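You operate a simulated robot arm through the tools that you are given. There is no shell and no other tool. Be economical: measure what you need, move in short steps, check, and stop when the job is done.

You run a simulated robot arm. Do the job below in one go: nothing can be reset, and whatever is moved stays where it is left.

Task
Clear the brown carrier's field on the demagnetiser, then check its metal on the metal tester.
Fine: hold the field key till 0 mT shows; press the metal key with the carrier docked; it stays in the tester's dock; the other steel carrier is left alone.

Only the result counts: the job must be done as asked and must still hold three seconds after the hand-in. Knocking over, shifting, dropping, spilling or breaking anything else fails it.

Robot
A 7-joint arm with a two-finger parallel gripper, fixed in place. Base frame: the origin is at the foot of the arm, x ahead of it, y to its left, z up. Readings come in mm, rad, newtons and seconds.
With the tool pointing down near the work surface it reaches from about 300 to 680 mm from the base axis. Its first joint turns from -1.152 to 1.152 rad. Payload 1.57 kg.
Tool frame: the origin (TCP) lies between the finger pads and is the grasp point; the fingertips stand 30 mm ahead of it; z points along the fingers, y is the line along which they close. The gripper opens to 110 mm. The fingers are 24 mm wide and 12 mm thick; the gripper's body (48 by 112 mm) begins 78 mm behind the TCP.
Orientation is that of the tool frame in the base frame, as [roll, pitch, yaw] about the fixed x, y, z axes, in that order (R = Rz(yaw) Ry(pitch) Rx(roll)). With the fingers straight down and closing along the base's y, the tool's x points along the base's -x, its y along +y and its z along -z.

Tools
- The arm moves only by the tool play_rows. Its argument "commands" is text: rows parted by semicolons, each of 7 numbers parted by spaces: the shift along the base's x, y, z in units of 40 mm (1.0 is 40 mm), then the turn, a rotation vector about the base's x, y, z in units of 5 degrees (1.0 is 5 degrees), then the closure, from 0 (fully open) to 1 (shut). In form: dx dy dz wx wy wz gripper; .... A call has 1 to 8 rows; each row shifts and turns the commanded pose from where the row before left it. A call with a number of a shift or a turn outside -1 to 1 is refused whole. A row lasts 0.2 s, in which the tool goes at most 50 mm and 0.15 rad; a call with a longer step from one row to the next is refused whole, and so is a gripper value outside its range. A pose out of reach is approached as far as the arm can. The call stops where the force on the tool passes 40 N (or 10 N more than at its start, if that is more) or the arm is blocked; 0.2 s more then pass. The fingers move at their own pace (about 108 mm/s each) and stop on an object; they squeeze with about 22 N. The grip force told is the motor's: it shows also when the fingers shut on nothing. Time passes only in rows, and 0.2 s behind the last, so rows that do not move let the fingers close. The reply holds the time, the measured pose of the TCP, the force on the tool along the base axes, the opening and the grip force, in the units named above and with some noise, and new pictures: "pictures" is both (left out), scene, wrist or none.
- Cameras (640 x 400 px; columns grow to the right, rows downward): "scene" is fixed at [159.8, -383, 1424.4]; the picture's right is [0.84, -0.54, 0.00], its down [-0.20, -0.31, -0.93] and it looks along [0.50, 0.78, -0.37] (base axes); focal length 283 px, centre (320, 200). "wrist" rides on the gripper at [70, 16, -141] in the tool frame; the picture's right is [-0.23, 0.97, 0.00], its down [-0.86, -0.20, -0.48] and it looks along [-0.47, -0.11, 0.88] (tool axes); focal length 222 px, centre (320, 200). There is no depth. A picture from a camera that has moved, and an enlarged one, comes with that camera's place and axes in the base frame and with its lens.
- enlarge(camera, box): a new picture of the part [left, top, right, bottom] of that camera's present view, enlarged. The clock stands still meanwhile.
- hand_in(): hands the job in; it is judged then, once.

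Go step by step. Nothing tells you positions but the pictures and the camera data: compare them with the known pose of the tool, close in by small moves and look again before you grip or let go. The budget is 120 turns and 200 pictures, counting those below and the enlarged ones. Unless the task says otherwise, let go and move clear before handing in, and close with one line.

The tools are called after ">>>" as a command line: name --argument value ..., lists and objects as JSON in quotes. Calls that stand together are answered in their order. play_rows: Moves the arm, as the interface text tells. Its arguments: {"type":"object","properties":{"commands":{"type":"string"},"pictures":{"type":"string","enum":["both","scene","wrist","none"]}},"required":["commands"]} The other tools are called the same way: enlarge (camera, box) takes an enlarged picture of a part of a camera's view; hand_in () hands the job in.

At the start:

```text
time: 0.0
tcp_pos: [320.0, 117.4, 1293.1]
ee_rot: [3.141, 0.001, 3.141]
wrist_force: [-0.5, -0.1, -0.1]
grip_width: 109.8
grasp_force: 0.0
```

scene: 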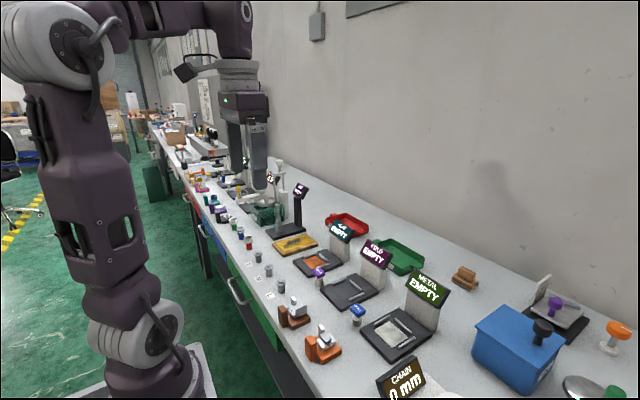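
wrist: 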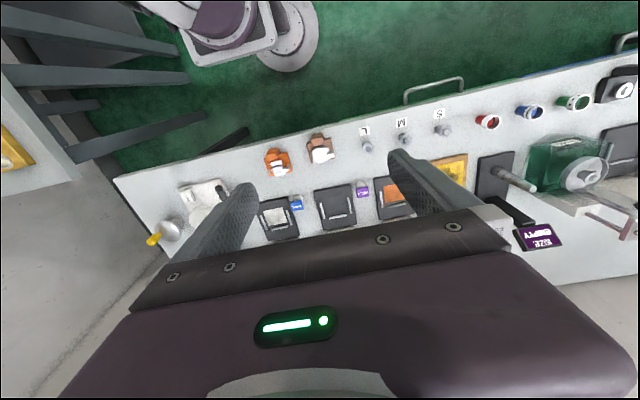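

I see a bench with several testers: METAL, FIELD (purple?), another, and two carriers (brown and orange). I'll enlarge the pictures to identify them.

>>> enlarge --camera "scene" --box '[260, 200, 460, 400]'

>>> enlarge --camera "wrist" --box '[160, 100, 480, 260]'

>>> enlarge --camera "scene" --box '[440, 240, 640, 400]'

```text
2.00 times, centred on (360, 300) of scene
camera zoom: at [159.8, -383.0, 1424.4], right [0.84, -0.54, 0.0], down [-0.2, -0.31, -0.93], along [0.5, 0.78, -0.37], focal length 566 px, centre (240, 0)
```

zoom: 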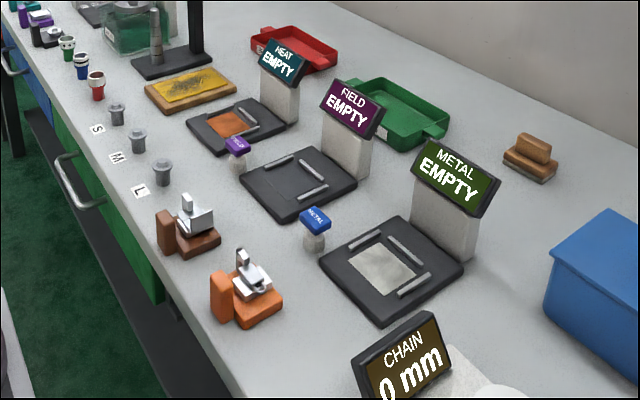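

```text
2.00 times, centred on (320, 180) of wrist
camera zoom: at [249.1, 132.9, 1433.8], right [0.23, 0.97, 0.0], down [0.86, -0.2, 0.48], along [0.47, -0.11, -0.88], focal length 444 px, centre (320, 240)
```

zoom: 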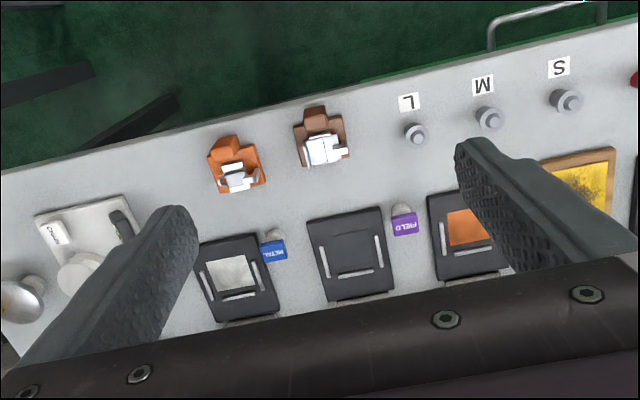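

```text
2.50 times, centred on (540, 320) of scene
camera zoom: at [159.8, -383.0, 1424.4], right [0.84, -0.54, 0.0], down [-0.2, -0.31, -0.93], along [0.5, 0.78, -0.37], focal length 708 px, centre (-230, -100)
```

zoom: 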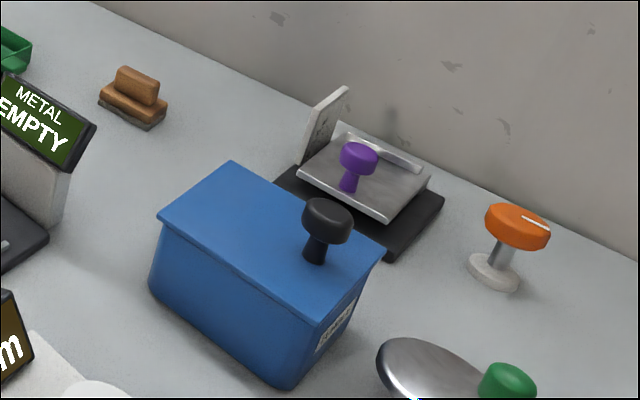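

Brown carrier is around (390, 95), FIELD dock about (560, 100) with its key near (503, 177), METAL dock about (557, -54) with its key near (508, 14). I'll go lower for a closer look.

>>> play_rows --commands "0 0 -1 0 0 0 0;0 0 -1 0 0 0 0;0 0 -1 0 0 0 0;0 0 -1 0 0 0 0;0 0 0 0 0 0 0"

```text
time: 1.2
tcp_pos: [320.1, 115.6, 1131.2]
ee_rot: [-3.14, 0.001, -3.14]
wrist_force: [-0.1, 0.2, 0.2]
grip_width: 110.1
grasp_force: 0.0
camera wrist: at [250.7, 131.4, 1272.3], right [0.23, 0.97, 0.0], down [0.85, -0.2, 0.48], along [0.47, -0.11, -0.88], focal length 222 px, centre (320, 200)
```

scene: 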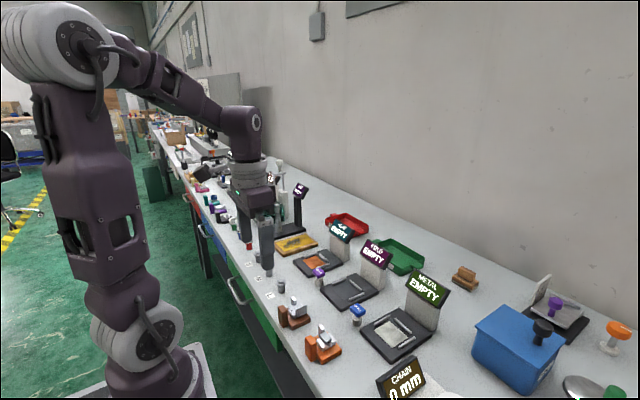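
wrist: 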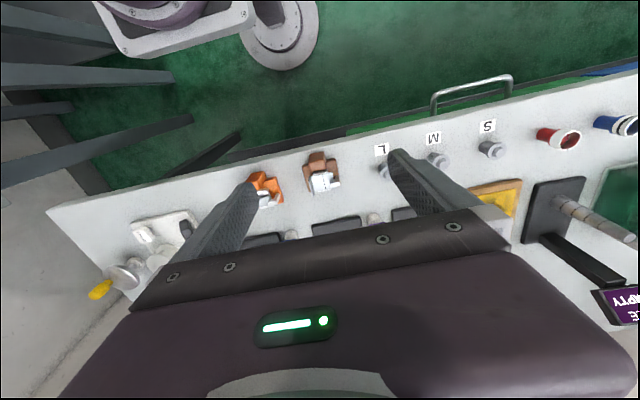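

Brown carrier shows between the fingers. I'll enlarge it in both views.

>>> enlarge --camera "wrist" --box '[240, 130, 400, 230]'

>>> enlarge --camera "scene" --box '[265, 280, 361, 370]'

>>> enlarge --camera "scene" --box '[300, 230, 460, 360]'

```text
4.00 times, centred on (320, 180) of wrist
camera zoom: at [250.7, 131.4, 1272.3], right [0.23, 0.97, 0.0], down [0.85, -0.2, 0.48], along [0.47, -0.11, -0.88], focal length 888 px, centre (320, 280)
```

zoom: 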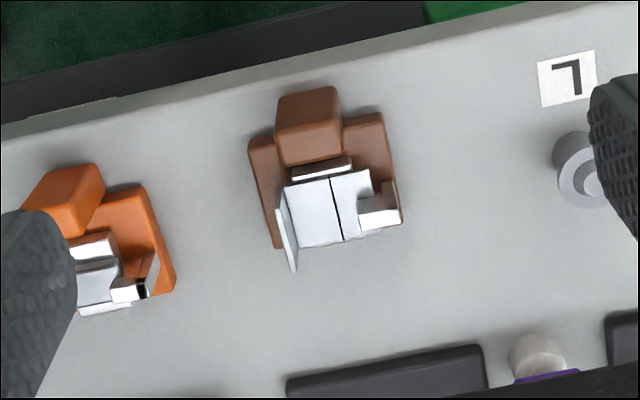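

```text
4.44 times, centred on (313, 325) of scene
camera zoom: at [159.8, -383.0, 1424.4], right [0.84, -0.54, 0.0], down [-0.2, -0.31, -0.93], along [0.5, 0.78, -0.37], focal length 1259 px, centre (351, -356)
```

zoom: 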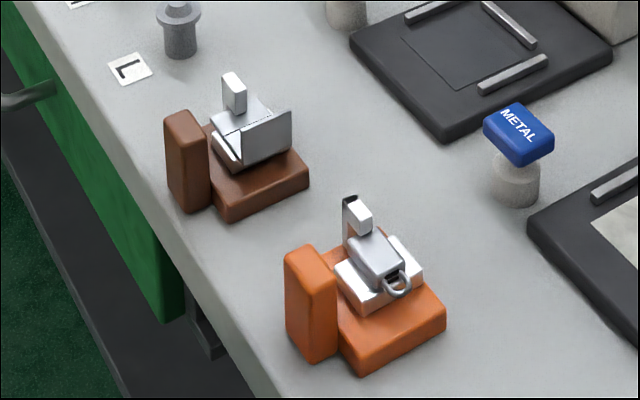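

```text
3.08 times, centred on (380, 295) of scene
camera zoom: at [159.8, -383.0, 1424.4], right [0.84, -0.54, 0.0], down [-0.2, -0.31, -0.93], along [0.5, 0.78, -0.37], focal length 872 px, centre (135, -92)
```

zoom: 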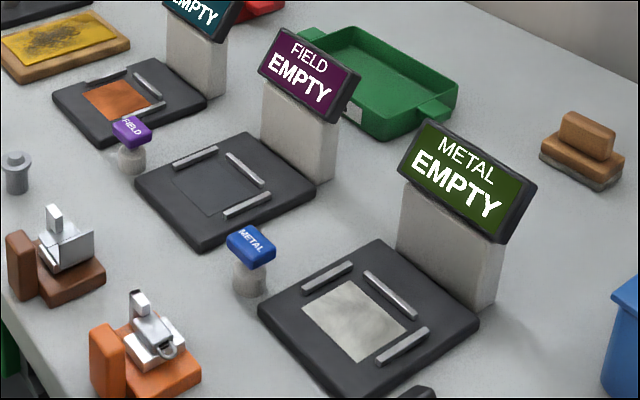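

The carrier is axis-aligned: base x 372–421, y 72–129; its tab is at about x 357–373, y 88–111, top near z 945. I'll come down over the tab, half open.

>>> play_rows --commands "0.5 -0.2 -0.5 0 0 0 0.4;0.5 -0.2 -1 0 0 0 0.4;0 0 -1 0 0 0 0.4;0 0 -1 0 0 0 0.4;0 0 0 0 0 0 0.4"

```text
time: 2.4
tcp_pos: [359.6, 99.6, 992.1]
ee_rot: [-3.141, -0.001, 3.141]
wrist_force: [-0.1, -0.3, -0.3]
grip_width: 65.9
grasp_force: 0.1
camera wrist: at [289.9, 116.1, 1132.9], right [0.23, 0.97, 0.0], down [0.86, -0.2, 0.48], along [0.47, -0.11, -0.88], focal length 222 px, centre (320, 200)
```

scene: 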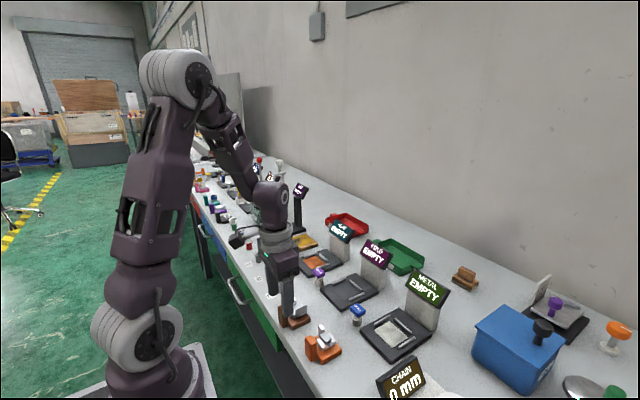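
wrist: 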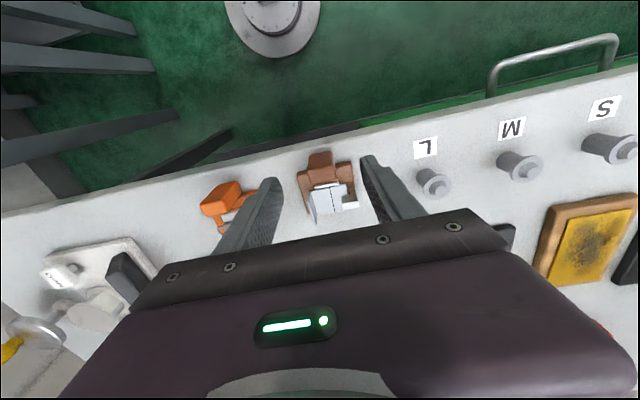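

>>> enlarge --camera "wrist" --box '[240, 130, 400, 230]'

>>> enlarge --camera "scene" --box '[255, 260, 335, 340]'

```text
4.00 times, centred on (320, 180) of wrist
camera zoom: at [289.9, 116.1, 1132.9], right [0.23, 0.97, 0.0], down [0.86, -0.2, 0.48], along [0.47, -0.11, -0.88], focal length 888 px, centre (320, 280)
```

zoom: 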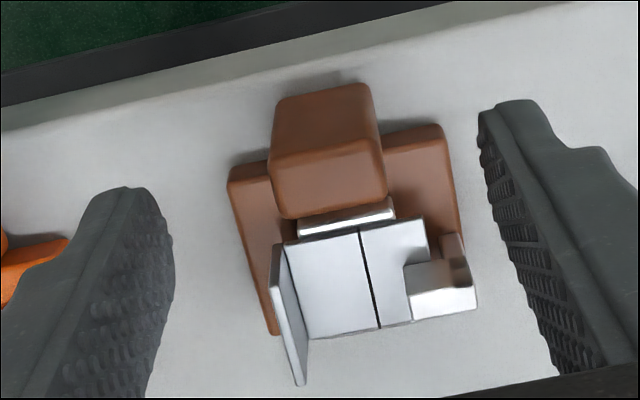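

```text
5.00 times, centred on (295, 300) of scene
camera zoom: at [159.8, -383.0, 1424.4], right [0.84, -0.54, 0.0], down [-0.2, -0.31, -0.93], along [0.5, 0.78, -0.37], focal length 1416 px, centre (445, -300)
```

zoom: 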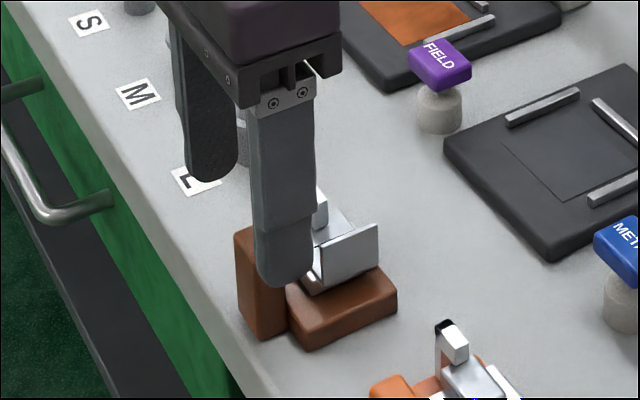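

Aligned with the tab. Going straight down and gripping.

>>> play_rows --commands "0 0 -0.6 0 0 0 0.4;0.03 0.01 -0.55 0 0 0 0.4;0 0 0 0 0 0 0.4;0 0 0 0 0 0 0.8;0 0 0 0 0 0 0.9;0 0 0 0 0 0 0.9"

```text
time: 3.8
tcp_pos: [362.2, 100.9, 944.9]
ee_rot: [3.141, 0.0, 3.141]
wrist_force: [-0.2, 0.8, -0.6]
grip_width: 25.8
grasp_force: 21.6
camera wrist: at [291.2, 117.1, 1086.6], right [0.23, 0.97, 0.0], down [0.86, -0.2, 0.48], along [0.47, -0.11, -0.88], focal length 222 px, centre (320, 200)
```

scene: 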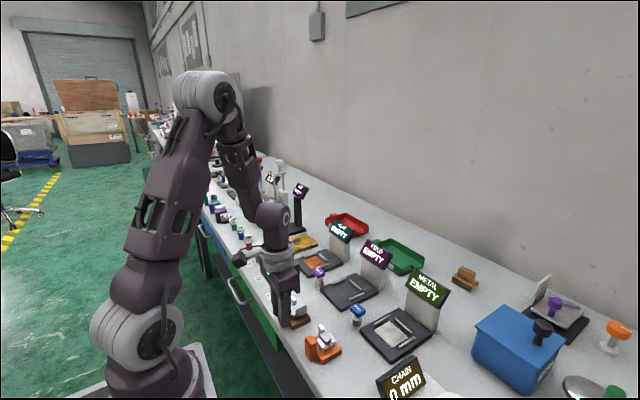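
wrist: 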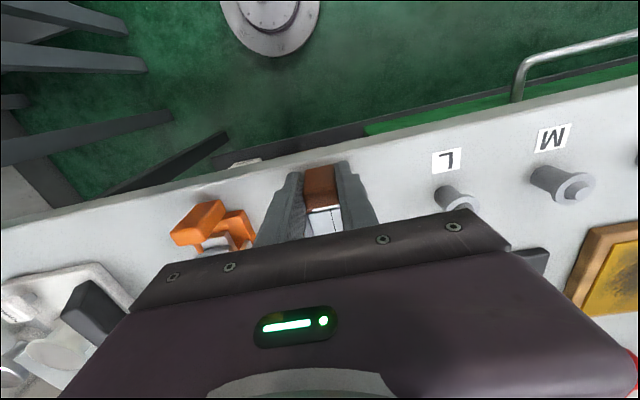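

Gripped at 25.8 mm. Lifting and carrying it above the FIELD dock (rails centred at y≈104, back rail at x≈588).

>>> play_rows --commands "0 0 0.5 0 0 0 0.9;0 0 1 0 0 0 0.9;0 0 0.7 0 0 0 0.9;1 0 0 0 0 0 0.9;1 0.07 0 0 0 0 0.9;1 0 0 0 0 0 0.9;0.9 0 0 0 0 0 0.9;0 0 0 0 0 0 0.9"

```text
time: 5.6
tcp_pos: [517.8, 104.2, 1033.3]
ee_rot: [-3.141, 0.0, 3.141]
wrist_force: [-0.5, -0.2, -1.6]
grip_width: 25.6
grasp_force: 22.2
camera wrist: at [447.4, 119.6, 1174.3], right [0.23, 0.97, 0.0], down [0.86, -0.2, 0.48], along [0.47, -0.11, -0.88], focal length 222 px, centre (320, 200)
```

scene: 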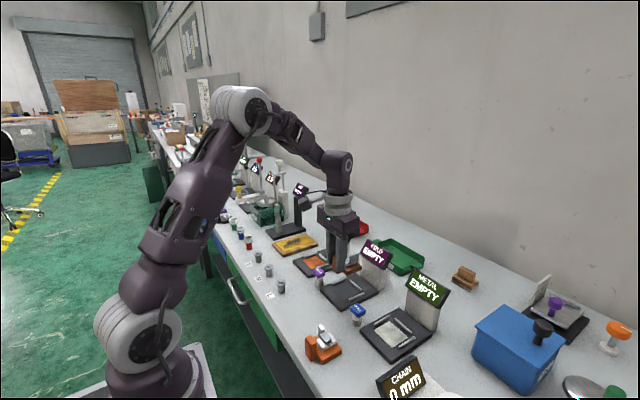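
wrist: 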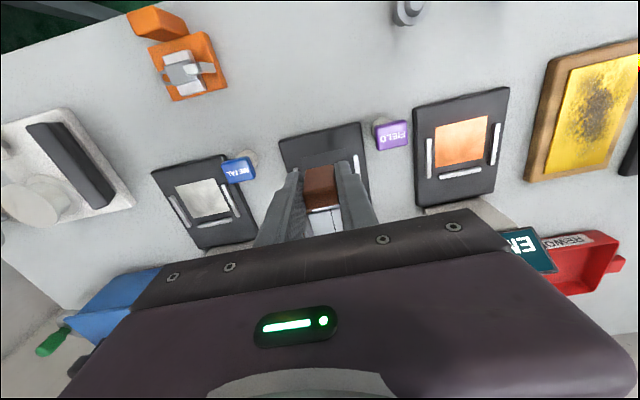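

>>> enlarge --camera "wrist" --box '[240, 110, 400, 230]'

>>> enlarge --camera "scene" --box '[300, 220, 400, 320]'

>>> enlarge --camera "wrist" --box '[140, 130, 270, 260]'

```text
3.33 times, centred on (320, 170) of wrist
camera zoom: at [447.4, 119.6, 1174.3], right [0.23, 0.97, 0.0], down [0.86, -0.2, 0.48], along [0.47, -0.11, -0.88], focal length 740 px, centre (320, 300)
```

zoom: 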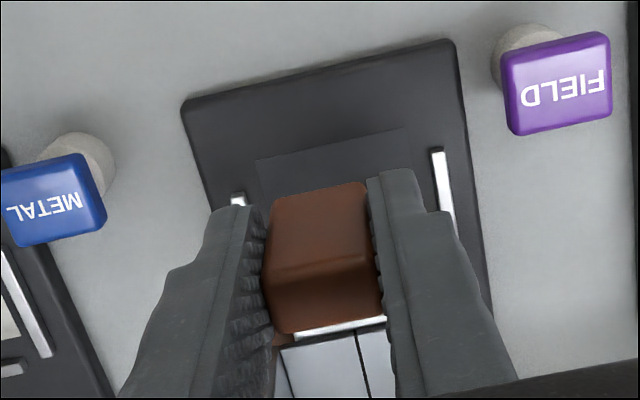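

```text
4.00 times, centred on (350, 270) of scene
camera zoom: at [159.8, -383.0, 1424.4], right [0.84, -0.54, 0.0], down [-0.2, -0.31, -0.93], along [0.5, 0.78, -0.37], focal length 1133 px, centre (200, -80)
```

zoom: 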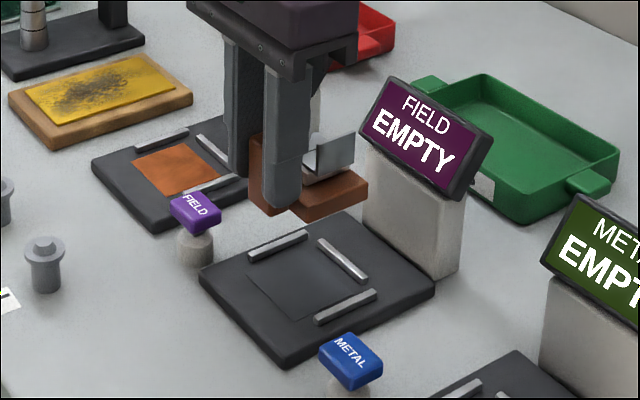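

```text
3.08 times, centred on (205, 195) of wrist
camera zoom: at [447.4, 119.6, 1174.3], right [0.23, 0.97, 0.0], down [0.86, -0.2, 0.48], along [0.47, -0.11, -0.88], focal length 684 px, centre (674, 215)
```

zoom: 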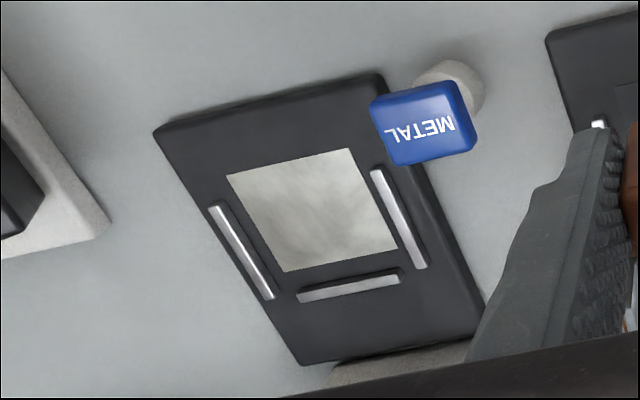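

The FIELD pad is centred at about (550, 104), and the carried base is over it. Lowering.

>>> play_rows --commands "0 0 -0.8 0 0 0 0.9;-0.03 0 -0.7 0 0 0 0.9;0 0 -0.2 0 0 0 0.9;0 0 0 0 0 0 0.9" --pictures "none"

>>> enlarge --camera "scene" --box '[300, 230, 400, 330]'

>>> enlarge --camera "wrist" --box '[220, 110, 420, 240]'

```text
time: 6.6
tcp_pos: [514.3, 104.4, 966.6]
ee_rot: [-3.141, -0.001, 3.142]
wrist_force: [0.0, -0.3, -1.7]
grip_width: 25.5
grasp_force: 22.4
```

```text
4.00 times, centred on (350, 280) of scene
camera zoom: at [159.8, -383.0, 1424.4], right [0.84, -0.54, 0.0], down [-0.2, -0.31, -0.93], along [0.5, 0.78, -0.37], focal length 1133 px, centre (200, -120)
```

zoom: 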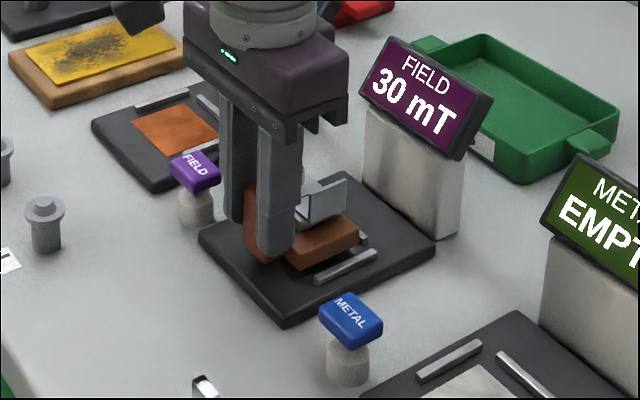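

```text
3.08 times, centred on (320, 175) of wrist
camera zoom: at [444.5, 120.0, 1108.0], right [0.23, 0.97, 0.0], down [0.86, -0.2, 0.48], along [0.47, -0.11, -0.88], focal length 684 px, centre (320, 277)
```

zoom: 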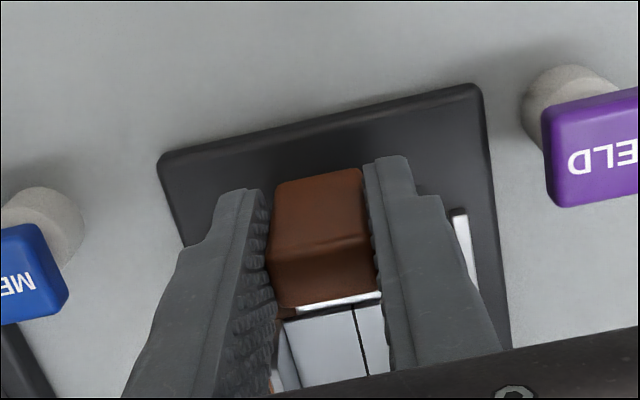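

It already registers 30 mT. Lowering the last millimetres gently.

>>> play_rows --commands "0.04 0 -0.08 0 0 0 0.9;0 0 -0.07 0 0 0 0.9;0 0 0 0 0 0 0.9" --pictures "none"

```text
time: 7.4
tcp_pos: [516.0, 104.3, 959.8]
ee_rot: [-3.141, -0.001, 3.141]
wrist_force: [0.3, 0.0, -1.9]
grip_width: 25.4
grasp_force: 22.6
```

>>> play_rows --commands "0 0 -0.05 0 0 0 0.9;0 0 -0.02 0 0 0 0.9;0 0 0 0 0 0 0.9" --pictures "none"

>>> enlarge --camera "scene" --box '[320, 240, 400, 320]'

```text
time: 8.2
tcp_pos: [517.3, 104.3, 956.9]
ee_rot: [3.141, 0.0, 3.141]
wrist_force: [-0.4, -0.3, 1.2]
grip_width: 25.4
grasp_force: 22.1
```

```text
5.00 times, centred on (360, 280) of scene
camera zoom: at [159.7, -383.0, 1424.4], right [0.84, -0.54, 0.0], down [-0.2, -0.31, -0.93], along [0.5, 0.78, -0.37], focal length 1416 px, centre (120, -200)
```

zoom: 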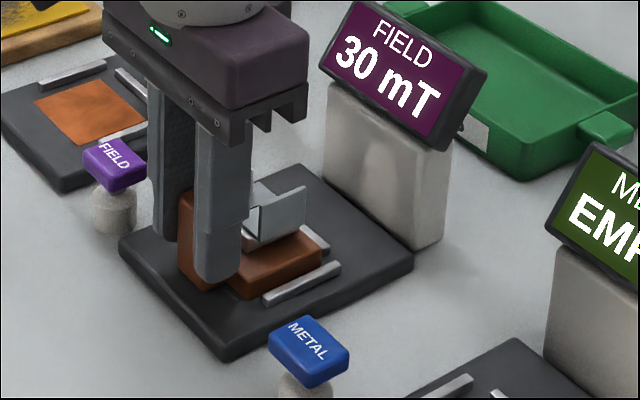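

Contact felt; releasing and rising.

>>> play_rows --commands "0 0 0 0 0 0 0.65;0 0 0 0 0 0 0.55;0 0 0.5 0 0 0 0.55;0 0 1 0 0 0 0.55;0 0 1 0 0 0 0.55;0 0 0 0 0 0 0.55" --pictures "wrist"

>>> enlarge --camera "scene" --box '[300, 230, 400, 330]'

>>> enlarge --camera "wrist" --box '[240, 90, 440, 230]'

```text
time: 9.6
tcp_pos: [517.8, 104.8, 1060.0]
ee_rot: [3.14, 0.001, -3.141]
wrist_force: [0.1, -0.5, -0.1]
grip_width: 49.4
grasp_force: 0.0
camera wrist: at [447.8, 120.7, 1200.0], right [0.23, 0.97, 0.0], down [0.86, -0.2, 0.48], along [0.47, -0.11, -0.88], focal length 222 px, centre (320, 200)
```

wrist: 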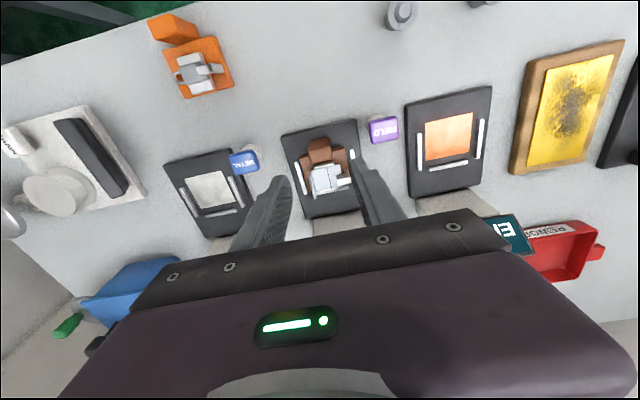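

```text
4.00 times, centred on (350, 280) of scene
camera zoom: at [159.8, -383.0, 1424.4], right [0.84, -0.54, 0.0], down [-0.2, -0.31, -0.93], along [0.5, 0.78, -0.37], focal length 1133 px, centre (200, -120)
```

zoom: 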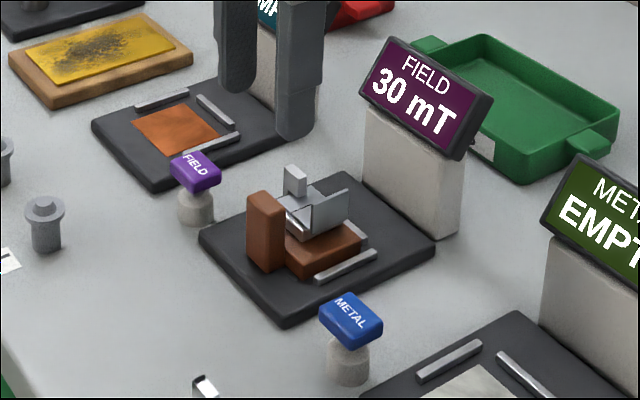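

```text
2.86 times, centred on (340, 160) of wrist
camera zoom: at [447.8, 120.7, 1200.0], right [0.23, 0.97, 0.0], down [0.86, -0.2, 0.48], along [0.47, -0.11, -0.88], focal length 635 px, centre (263, 314)
```

zoom: 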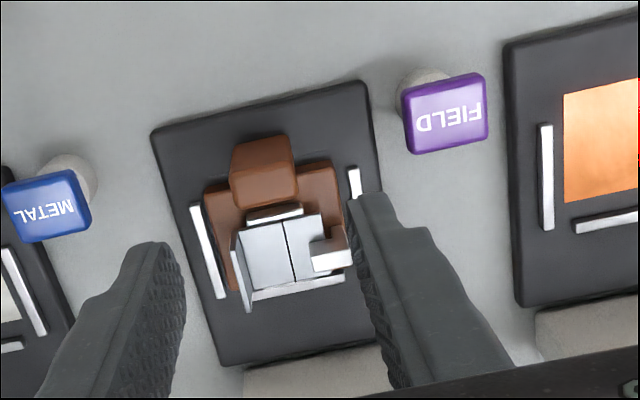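

Carrier is docked with 30 mT shown. The FIELD key cap top centre is about (513, 177, 947); I'll shut the fingers and move above it.

>>> play_rows --commands "0 0.9 0 0 0 0 1;-0.12 0.9 0 0 0 0 1;0 0 -0.8 0 0 0 1;0 0 -0.7 0 0 0 1;0 0 0 0 0 0 1" --pictures "none"

>>> enlarge --camera "scene" --box '[290, 220, 390, 320]'

>>> enlarge --camera "wrist" --box '[220, 110, 420, 230]'

```text
time: 10.8
tcp_pos: [510.2, 176.5, 999.0]
ee_rot: [3.141, -0.002, 3.141]
wrist_force: [-0.8, -0.1, -0.3]
grip_width: 0.0
grasp_force: 20.9
```

```text
4.00 times, centred on (340, 270) of scene
camera zoom: at [159.8, -383.0, 1424.4], right [0.84, -0.54, 0.0], down [-0.2, -0.31, -0.93], along [0.5, 0.78, -0.37], focal length 1133 px, centre (240, -80)
```

zoom: 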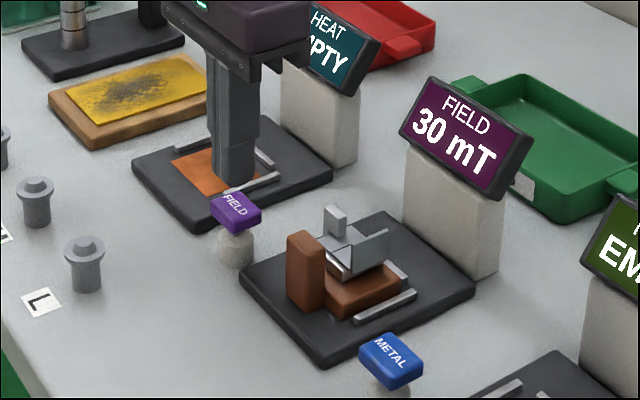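

```text
3.20 times, centred on (320, 170) of wrist
camera zoom: at [441.3, 193.5, 1139.6], right [0.23, 0.97, 0.0], down [0.86, -0.2, 0.48], along [0.47, -0.11, -0.88], focal length 711 px, centre (320, 296)
```

zoom: 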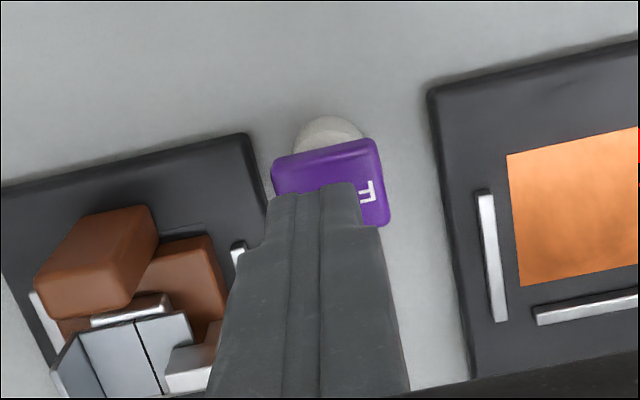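

Cap centre is nearer y≈180.5, so I shift 4 mm and press down gently.

>>> play_rows --commands "0.04 0.1 -0.2 0 0 0 1;0 0 -0.2 0 0 0 1;0 0 -0.1 0 0 0 1;0 0 0 0 0 0 1" --pictures "none"

>>> enlarge --camera "scene" --box '[290, 220, 390, 320]'

```text
time: 11.8
tcp_pos: [513.8, 179.4, 979.2]
ee_rot: [3.141, 0.0, 3.141]
wrist_force: [-0.4, 0.0, -0.3]
grip_width: 0.0
grasp_force: 21.4
```

```text
4.00 times, centred on (340, 270) of scene
camera zoom: at [159.8, -383.0, 1424.4], right [0.84, -0.54, 0.0], down [-0.2, -0.31, -0.93], along [0.5, 0.78, -0.37], focal length 1133 px, centre (240, -80)
```

zoom: 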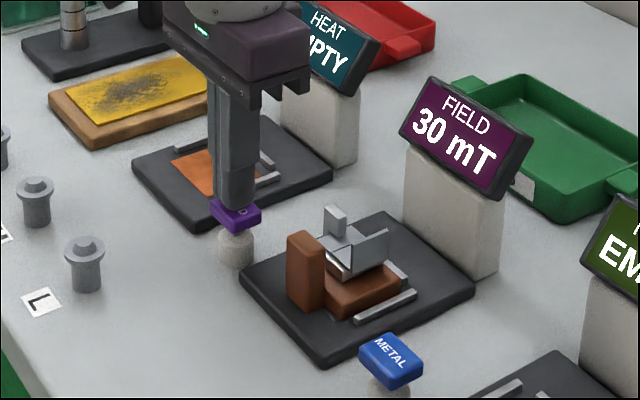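

>>> play_rows --commands "0 0 -0.06 0 0 0 1;0 0 -0.06 0 0 0 1;0 0 0 0 0 0 1" --pictures "scene"

```text
time: 12.6
tcp_pos: [514.1, 178.5, 972.1]
ee_rot: [3.141, 0.002, -3.141]
wrist_force: [-0.5, 1.4, 1.4]
grip_width: 0.0
grasp_force: 21.0
```

scene: 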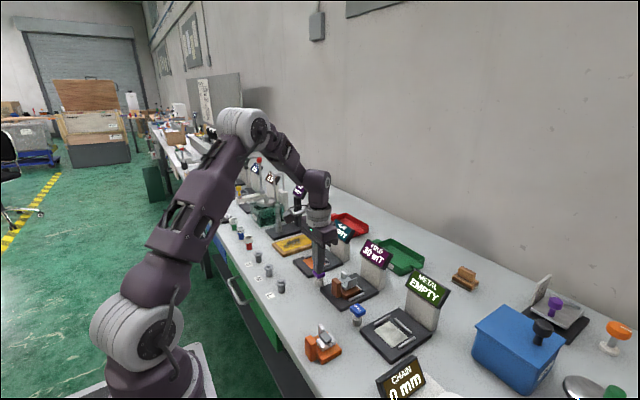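

Touching the key; pressing a bit further.

>>> play_rows --commands "0 0.02 -0.05 0 0 0 1;0 0 -0.03 0 0 0 1;0 0 0 0 0 0 1" --pictures "none"

>>> enlarge --camera "scene" --box '[290, 220, 390, 320]'

```text
time: 13.4
tcp_pos: [513.5, 180.7, 970.2]
ee_rot: [3.14, 0.0, 3.14]
wrist_force: [-1.3, -0.8, 2.6]
grip_width: 0.2
grasp_force: 20.9
```

```text
4.00 times, centred on (340, 270) of scene
camera zoom: at [159.7, -383.1, 1424.4], right [0.84, -0.54, 0.0], down [-0.2, -0.31, -0.93], along [0.5, 0.78, -0.37], focal length 1133 px, centre (240, -80)
```

zoom: 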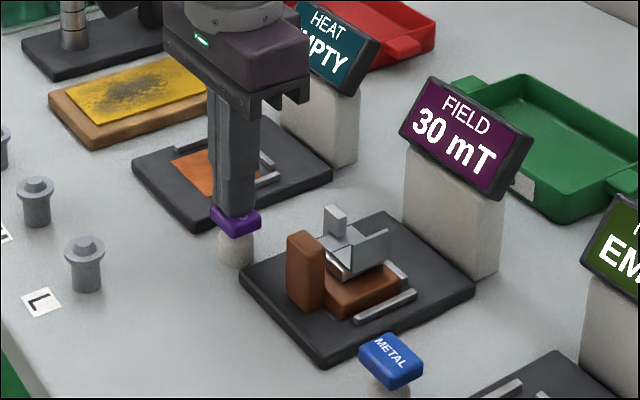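

>>> play_rows --commands "0 0 -0.05 0 0 0 1;0 0 -0.05 0 0 0 1;0 0 0 0 0 0 1" --pictures "none"

>>> enlarge --camera "scene" --box '[290, 220, 390, 320]'

```text
time: 14.2
tcp_pos: [514.5, 181.1, 966.1]
ee_rot: [3.141, 0.001, 3.141]
wrist_force: [-1.4, -0.7, 10.1]
grip_width: 0.0
grasp_force: 20.6
```

```text
4.00 times, centred on (340, 270) of scene
camera zoom: at [159.6, -383.1, 1424.4], right [0.84, -0.54, 0.0], down [-0.2, -0.31, -0.93], along [0.5, 0.78, -0.37], focal length 1133 px, centre (240, -80)
```

zoom: 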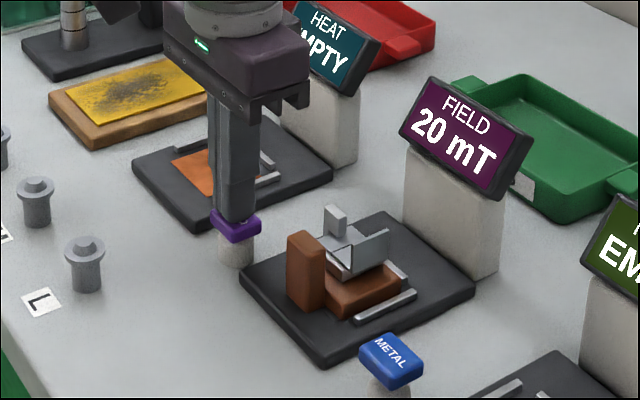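

The reading is dropping (20 mT). Holding the key.

>>> play_rows --commands "0 0 0 0 0 0 1;0 0 0 0 0 0 1;0 0 0 0 0 0 1" --pictures "none"

>>> enlarge --camera "scene" --box '[290, 220, 390, 320]'

```text
time: 15.0
tcp_pos: [512.6, 181.0, 963.4]
ee_rot: [3.141, 0.002, 3.141]
wrist_force: [0.1, 1.1, 11.4]
grip_width: 0.0
grasp_force: 20.9
```

```text
4.00 times, centred on (340, 270) of scene
camera zoom: at [159.6, -383.1, 1424.4], right [0.84, -0.54, 0.0], down [-0.2, -0.31, -0.93], along [0.5, 0.78, -0.37], focal length 1133 px, centre (240, -80)
```

zoom: 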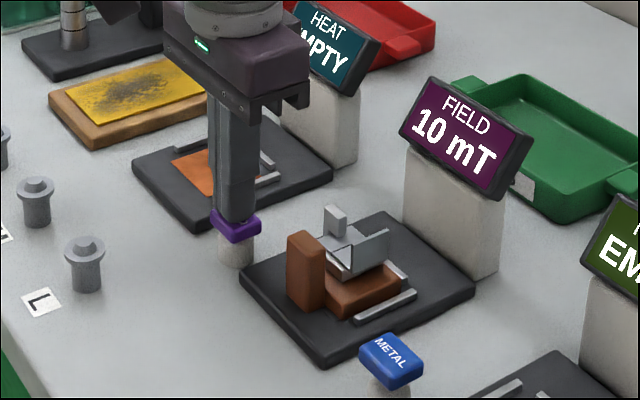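

10 mT now; keep holding.

>>> play_rows --commands "0 0 0 0 0 0 1;0 0 0 0 0 0 1;0 0 0 0 0 0 1;0 0 0 0 0 0 1" --pictures "none"

>>> enlarge --camera "scene" --box '[290, 220, 390, 320]'

```text
time: 16.0
tcp_pos: [513.3, 180.3, 965.6]
ee_rot: [-3.141, -0.001, -3.142]
wrist_force: [2.2, 2.6, 11.8]
grip_width: 0.3
grasp_force: 21.0
```

```text
4.00 times, centred on (340, 270) of scene
camera zoom: at [159.6, -383.1, 1424.4], right [0.84, -0.54, 0.0], down [-0.2, -0.31, -0.93], along [0.5, 0.78, -0.37], focal length 1133 px, centre (240, -80)
```

zoom: 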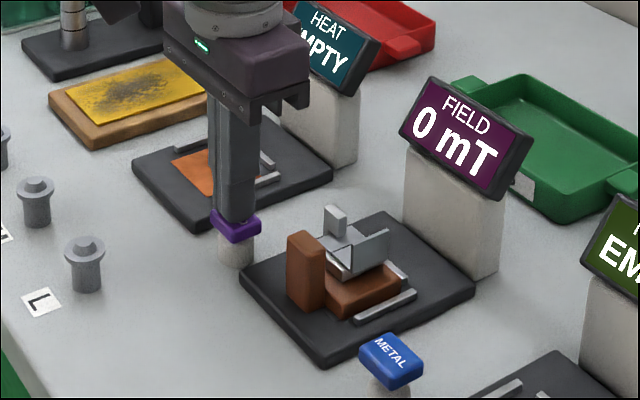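

0 mT shows. Releasing the key and going back above the carrier's tab.

>>> play_rows --commands "0 0 0.6 0 0 0 1;0 0 1 0 0 0 1;0 0 0.8 0 0 0 1;0.05 -0.95 0 0 0 0 0.55;0.04 -0.95 0 0 0 0 0.55;0 0 -0.8 0 0 0 0.55;0 0 0 0 0 0 0.55" --pictures "none"

>>> enlarge --camera "scene" --box '[290, 220, 390, 320]'

>>> enlarge --camera "wrist" --box '[220, 110, 420, 230]'

```text
time: 17.6
tcp_pos: [519.0, 104.4, 1027.6]
ee_rot: [3.141, 0.002, 3.141]
wrist_force: [-0.3, 0.3, 1.2]
grip_width: 49.5
grasp_force: 0.1
```

```text
4.00 times, centred on (340, 270) of scene
camera zoom: at [159.8, -383.0, 1424.4], right [0.84, -0.54, 0.0], down [-0.2, -0.31, -0.93], along [0.5, 0.78, -0.37], focal length 1133 px, centre (240, -80)
```

zoom: 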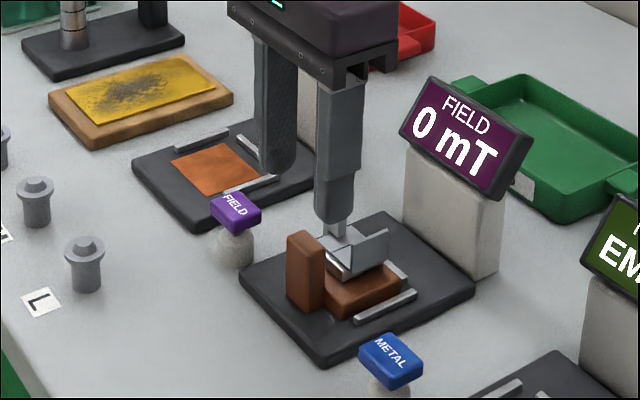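

```text
3.20 times, centred on (320, 170) of wrist
camera zoom: at [448.2, 120.3, 1168.7], right [0.23, 0.97, 0.0], down [0.85, -0.2, 0.48], along [0.47, -0.11, -0.88], focal length 711 px, centre (320, 296)
```

zoom: 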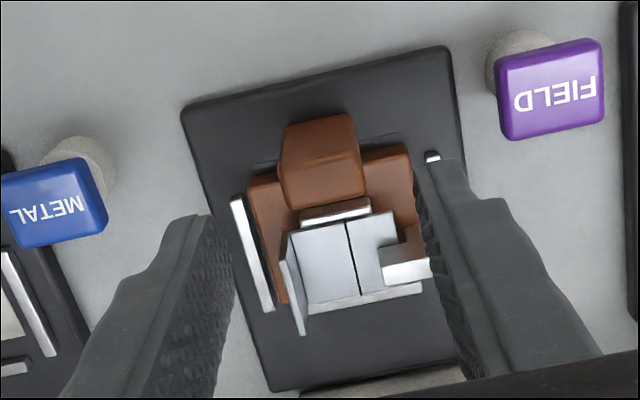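

0 mT holds. Descending over the tab again and gripping.

>>> play_rows --commands "-0.05 0 -0.8 0 0 0 0.55;0 0 -0.8 0 0 0 0.55;0 0 -0.14 0 0 0 0.55;0 0 0 0 0 0 0.55;0 0 0 0 0 0 0.9;0 0 0 0 0 0 0.9" --pictures "none"

>>> enlarge --camera "scene" --box '[290, 220, 390, 320]'

```text
time: 19.0
tcp_pos: [513.1, 104.5, 959.9]
ee_rot: [-3.14, 0.001, -3.141]
wrist_force: [0.5, 0.2, -0.3]
grip_width: 25.2
grasp_force: 22.3
```

```text
4.00 times, centred on (340, 270) of scene
camera zoom: at [159.8, -383.0, 1424.4], right [0.84, -0.54, 0.0], down [-0.2, -0.31, -0.93], along [0.5, 0.78, -0.37], focal length 1133 px, centre (240, -80)
```

zoom: 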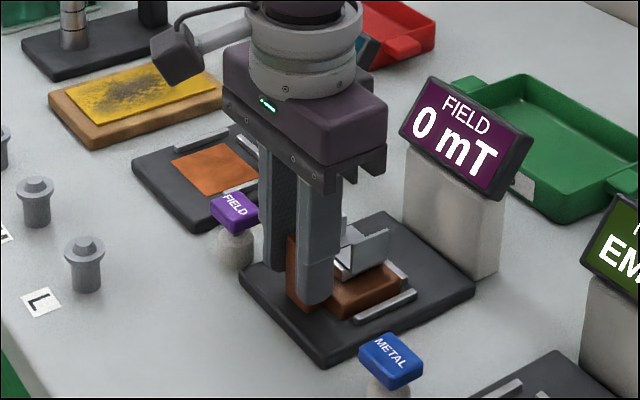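

Regripped. Lifting and carrying to the METAL dock (centre about (550, -64)).

>>> play_rows --commands "0 0 0.6 0 0 0 0.9;0 0 1 0 0 0 0.9;0 0 0.4 0 0 0 0.9;0 -1 0 0 0 0 0.9;0 -1 0 0 0 0 0.9;0 -1 0 0 0 0 0.9;0 -1 0 0 0 0 0.9;0 -0.22 0 0 0 0 0.9" --pictures "none"

>>> play_rows --commands "0 0 0 0 0 0 0.9" --pictures "wrist"

>>> enlarge --camera "scene" --box '[320, 240, 460, 380]'

>>> enlarge --camera "wrist" --box '[220, 100, 420, 230]'

```text
time: 20.8
tcp_pos: [513.3, -65.6, 1041.5]
ee_rot: [-3.141, 0.0, -3.141]
wrist_force: [-0.5, 0.2, -1.6]
grip_width: 25.6
grasp_force: 22.3
```

```text
time: 21.2
tcp_pos: [514.0, -64.5, 1041.2]
ee_rot: [3.141, 0.001, -3.141]
wrist_force: [-0.1, 0.9, -0.9]
grip_width: 25.8
grasp_force: 22.1
camera wrist: at [444.4, -48.7, 1181.9], right [0.23, 0.97, 0.0], down [0.86, -0.2, 0.48], along [0.47, -0.11, -0.88], focal length 222 px, centre (320, 200)
```

wrist: 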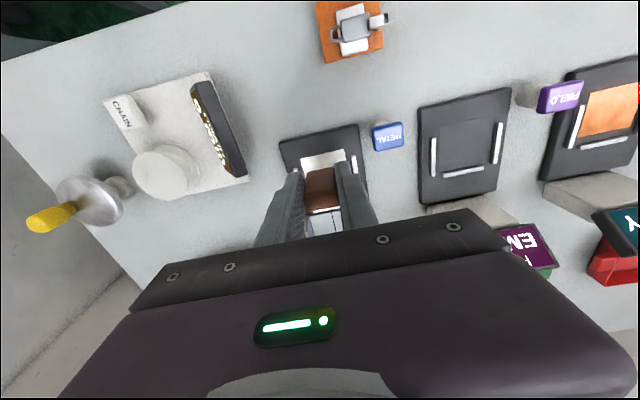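

```text
2.86 times, centred on (390, 310) of scene
camera zoom: at [159.8, -383.0, 1424.4], right [0.84, -0.54, 0.0], down [-0.2, -0.31, -0.93], along [0.5, 0.78, -0.37], focal length 809 px, centre (120, -114)
```

zoom: 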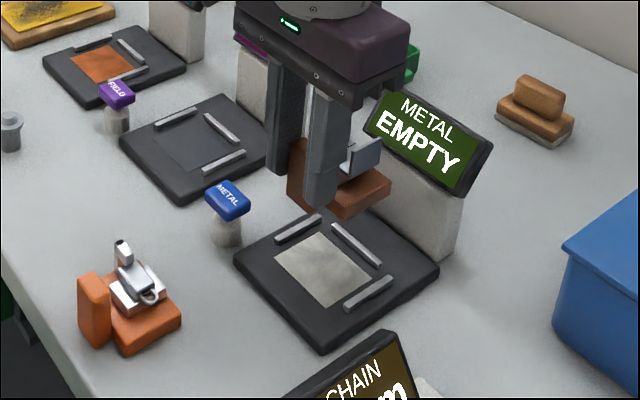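

```text
3.08 times, centred on (320, 165) of wrist
camera zoom: at [444.4, -48.7, 1181.9], right [0.23, 0.97, 0.0], down [0.86, -0.2, 0.48], along [0.47, -0.11, -0.88], focal length 684 px, centre (320, 308)
```

zoom: 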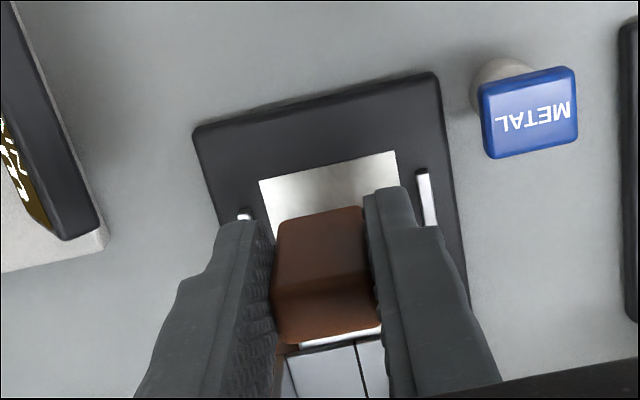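

Aligned with the METAL pad. Lowering.

>>> play_rows --commands "0 0 -0.8 0 0 0 0.9;0 0 -0.7 0 0 0 0.9;0 0 -0.3 0 0 0 0.9;0 0 0 0 0 0 0.9;0 0 -0.08 0 0 0 0.9;0 0 0 0 0 0 0.9" --pictures "none"

>>> enlarge --camera "scene" --box '[340, 260, 450, 370]'

```text
time: 22.6
tcp_pos: [514.5, -65.0, 965.8]
ee_rot: [3.141, -0.001, -3.141]
wrist_force: [-0.2, 0.3, -1.9]
grip_width: 25.5
grasp_force: 21.9
```

```text
3.64 times, centred on (395, 315) of scene
camera zoom: at [159.8, -383.0, 1424.4], right [0.84, -0.54, 0.0], down [-0.2, -0.31, -0.93], along [0.5, 0.78, -0.37], focal length 1030 px, centre (47, -218)
```

zoom: 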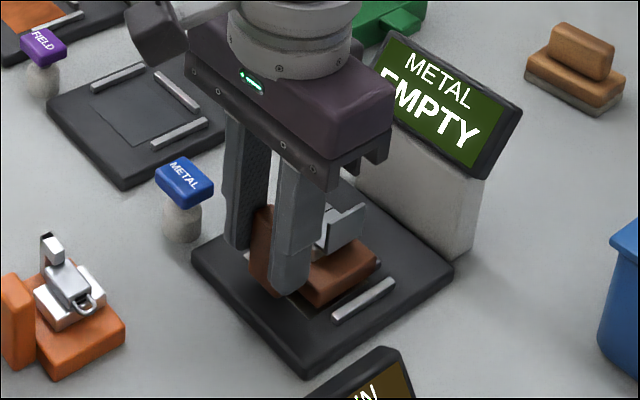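

>>> play_rows --commands "0 0 -0.08 0 0 0 0.9;0 0 -0.06 0 0 0 0.9;0 0 0 0 0 0 0.9" --pictures "none"

>>> enlarge --camera "scene" --box '[340, 260, 450, 370]'

```text
time: 23.4
tcp_pos: [514.5, -64.4, 958.3]
ee_rot: [3.14, -0.001, 3.139]
wrist_force: [-0.8, 0.3, -1.1]
grip_width: 25.5
grasp_force: 21.6
```

```text
3.64 times, centred on (395, 315) of scene
camera zoom: at [159.8, -383.0, 1424.4], right [0.84, -0.54, 0.0], down [-0.2, -0.31, -0.93], along [0.5, 0.78, -0.37], focal length 1030 px, centre (47, -218)
```

zoom: 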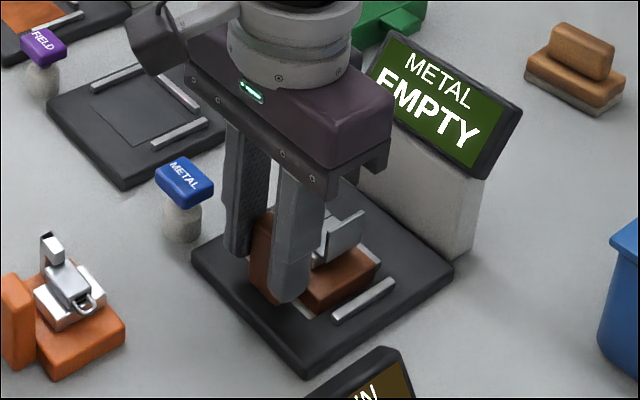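

>>> play_rows --commands "0 0 -0.05 0 0 0 0.9;0 0 -0.02 0 0 0 0.9;0 0 0 0 0 0 0.9" --pictures "none"

>>> enlarge --camera "scene" --box '[340, 260, 450, 370]'

```text
time: 24.2
tcp_pos: [516.3, -63.6, 957.2]
ee_rot: [3.141, 0.003, 3.141]
wrist_force: [0.6, 0.6, 22.0]
grip_width: 25.6
grasp_force: 21.9
```

```text
3.64 times, centred on (395, 315) of scene
camera zoom: at [159.4, -383.0, 1424.5], right [0.84, -0.54, 0.0], down [-0.2, -0.31, -0.93], along [0.5, 0.78, -0.37], focal length 1030 px, centre (47, -218)
```

zoom: 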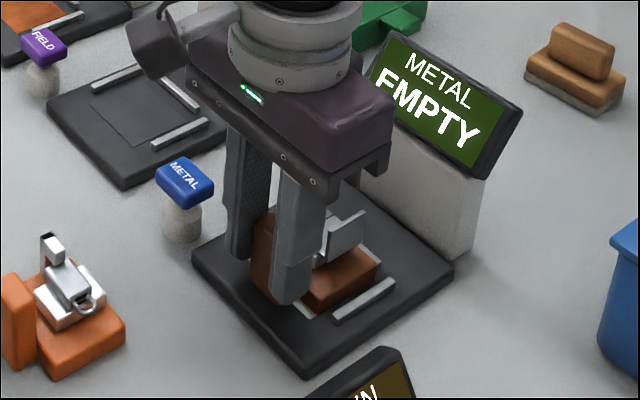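

Firm contact on the pad; easing up a hair, releasing, and rising.

>>> play_rows --commands "0 0 0.03 0 0 0 0.9;0 0 0 0 0 0 0.65;0 0 0 0 0 0 0.55;0 0 0.5 0 0 0 0.55;0 0 1 0 0 0 0.55;0 0 1 0 0 0 0.55;0 0 0 0 0 0 0.55" --pictures "none"

>>> enlarge --camera "scene" --box '[340, 260, 450, 370]'

>>> enlarge --camera "wrist" --box '[240, 90, 440, 230]'

```text
time: 25.8
tcp_pos: [516.0, -64.8, 1057.4]
ee_rot: [-3.142, 0.0, 3.141]
wrist_force: [0.1, 0.7, 0.3]
grip_width: 49.3
grasp_force: 0.1
```

```text
3.64 times, centred on (395, 315) of scene
camera zoom: at [159.8, -383.0, 1424.4], right [0.84, -0.54, 0.0], down [-0.2, -0.31, -0.93], along [0.5, 0.78, -0.37], focal length 1030 px, centre (47, -218)
```

zoom: 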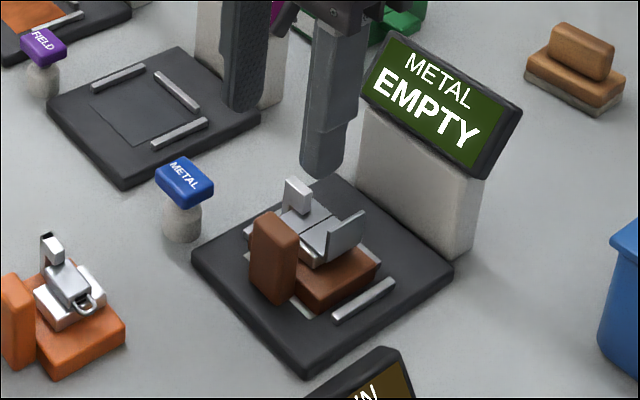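

```text
2.86 times, centred on (340, 160) of wrist
camera zoom: at [445.5, -48.1, 1199.6], right [0.23, 0.97, 0.0], down [0.86, -0.2, 0.48], along [0.47, -0.11, -0.88], focal length 635 px, centre (263, 314)
```

zoom: 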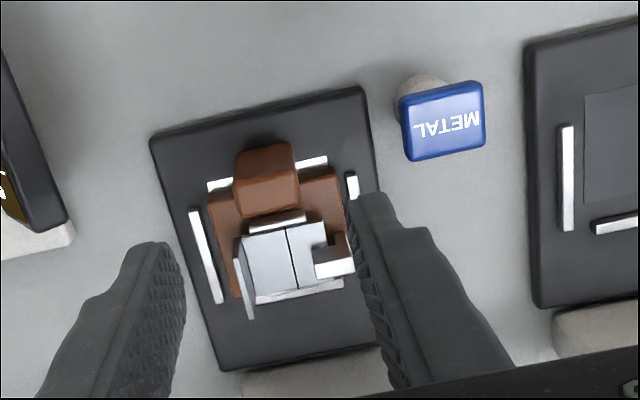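

The carrier sits in the METAL dock as it did in the FIELD one. The METAL key cap is about (512, 11.5, 947); moving there with shut fingers and stopping just above it.

>>> play_rows --commands "0 0.95 0 0 0 0 1;-0.1 0.96 0 0 0 0 1;0 0 -0.8 0 0 0 1;0 0 -0.8 0 0 0 1;0 0 -0.3 0 0 0 1;0 0 0 0 0 0 1" --pictures "none"

>>> enlarge --camera "scene" --box '[340, 260, 450, 370]'

>>> enlarge --camera "wrist" --box '[220, 110, 420, 230]'

```text
time: 27.2
tcp_pos: [512.2, 12.9, 981.6]
ee_rot: [-3.141, -0.001, 3.14]
wrist_force: [1.0, -0.2, 0.4]
grip_width: 0.0
grasp_force: 21.1
```

```text
3.64 times, centred on (395, 315) of scene
camera zoom: at [159.8, -383.0, 1424.4], right [0.84, -0.54, 0.0], down [-0.2, -0.31, -0.93], along [0.5, 0.78, -0.37], focal length 1030 px, centre (47, -218)
```

zoom: 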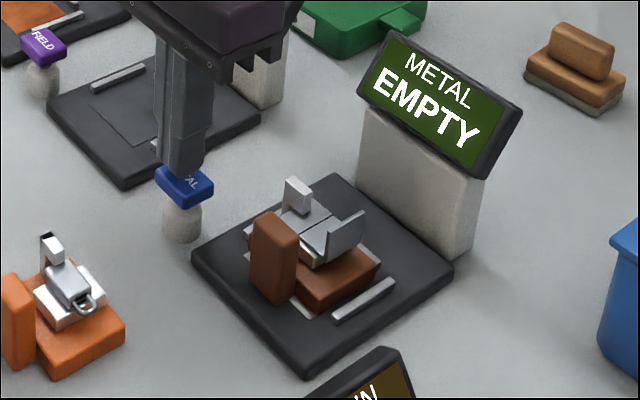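

```text
3.20 times, centred on (320, 170) of wrist
camera zoom: at [441.8, 28.5, 1122.5], right [0.23, 0.97, 0.0], down [0.86, -0.2, 0.48], along [0.47, -0.11, -0.88], focal length 711 px, centre (320, 296)
```

zoom: 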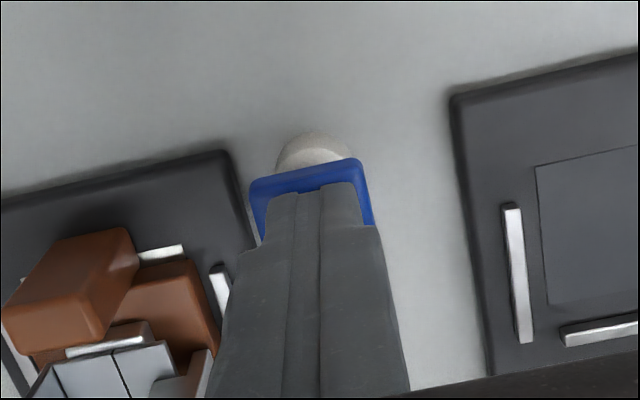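

Centred over the key. Pressing as with the FIELD key.

>>> play_rows --commands "0 0 -0.15 0 0 0 1;0 0 -0.1 0 0 0 1;0 0 -0.08 0 0 0 1;0 0 -0.05 0 0 0 1;0 0 0 0 0 0 1" --pictures "none"

>>> enlarge --camera "scene" --box '[340, 260, 450, 370]'

```text
time: 28.4
tcp_pos: [511.5, 12.9, 965.5]
ee_rot: [-3.14, -0.001, -3.14]
wrist_force: [-1.0, 2.2, 9.8]
grip_width: 0.0
grasp_force: 21.2
```

```text
3.64 times, centred on (395, 315) of scene
camera zoom: at [159.6, -383.0, 1424.5], right [0.84, -0.54, 0.0], down [-0.2, -0.31, -0.93], along [0.5, 0.78, -0.37], focal length 1030 px, centre (47, -218)
```

zoom: 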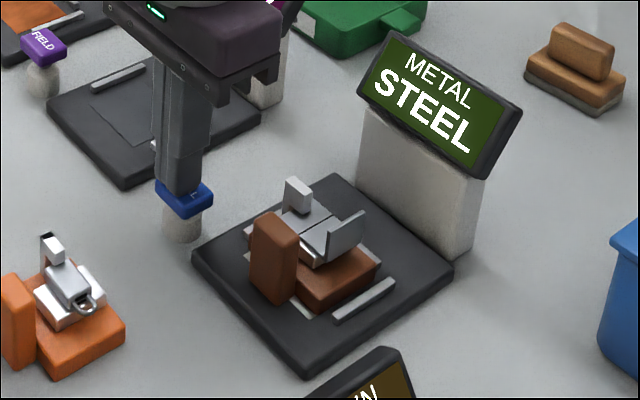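

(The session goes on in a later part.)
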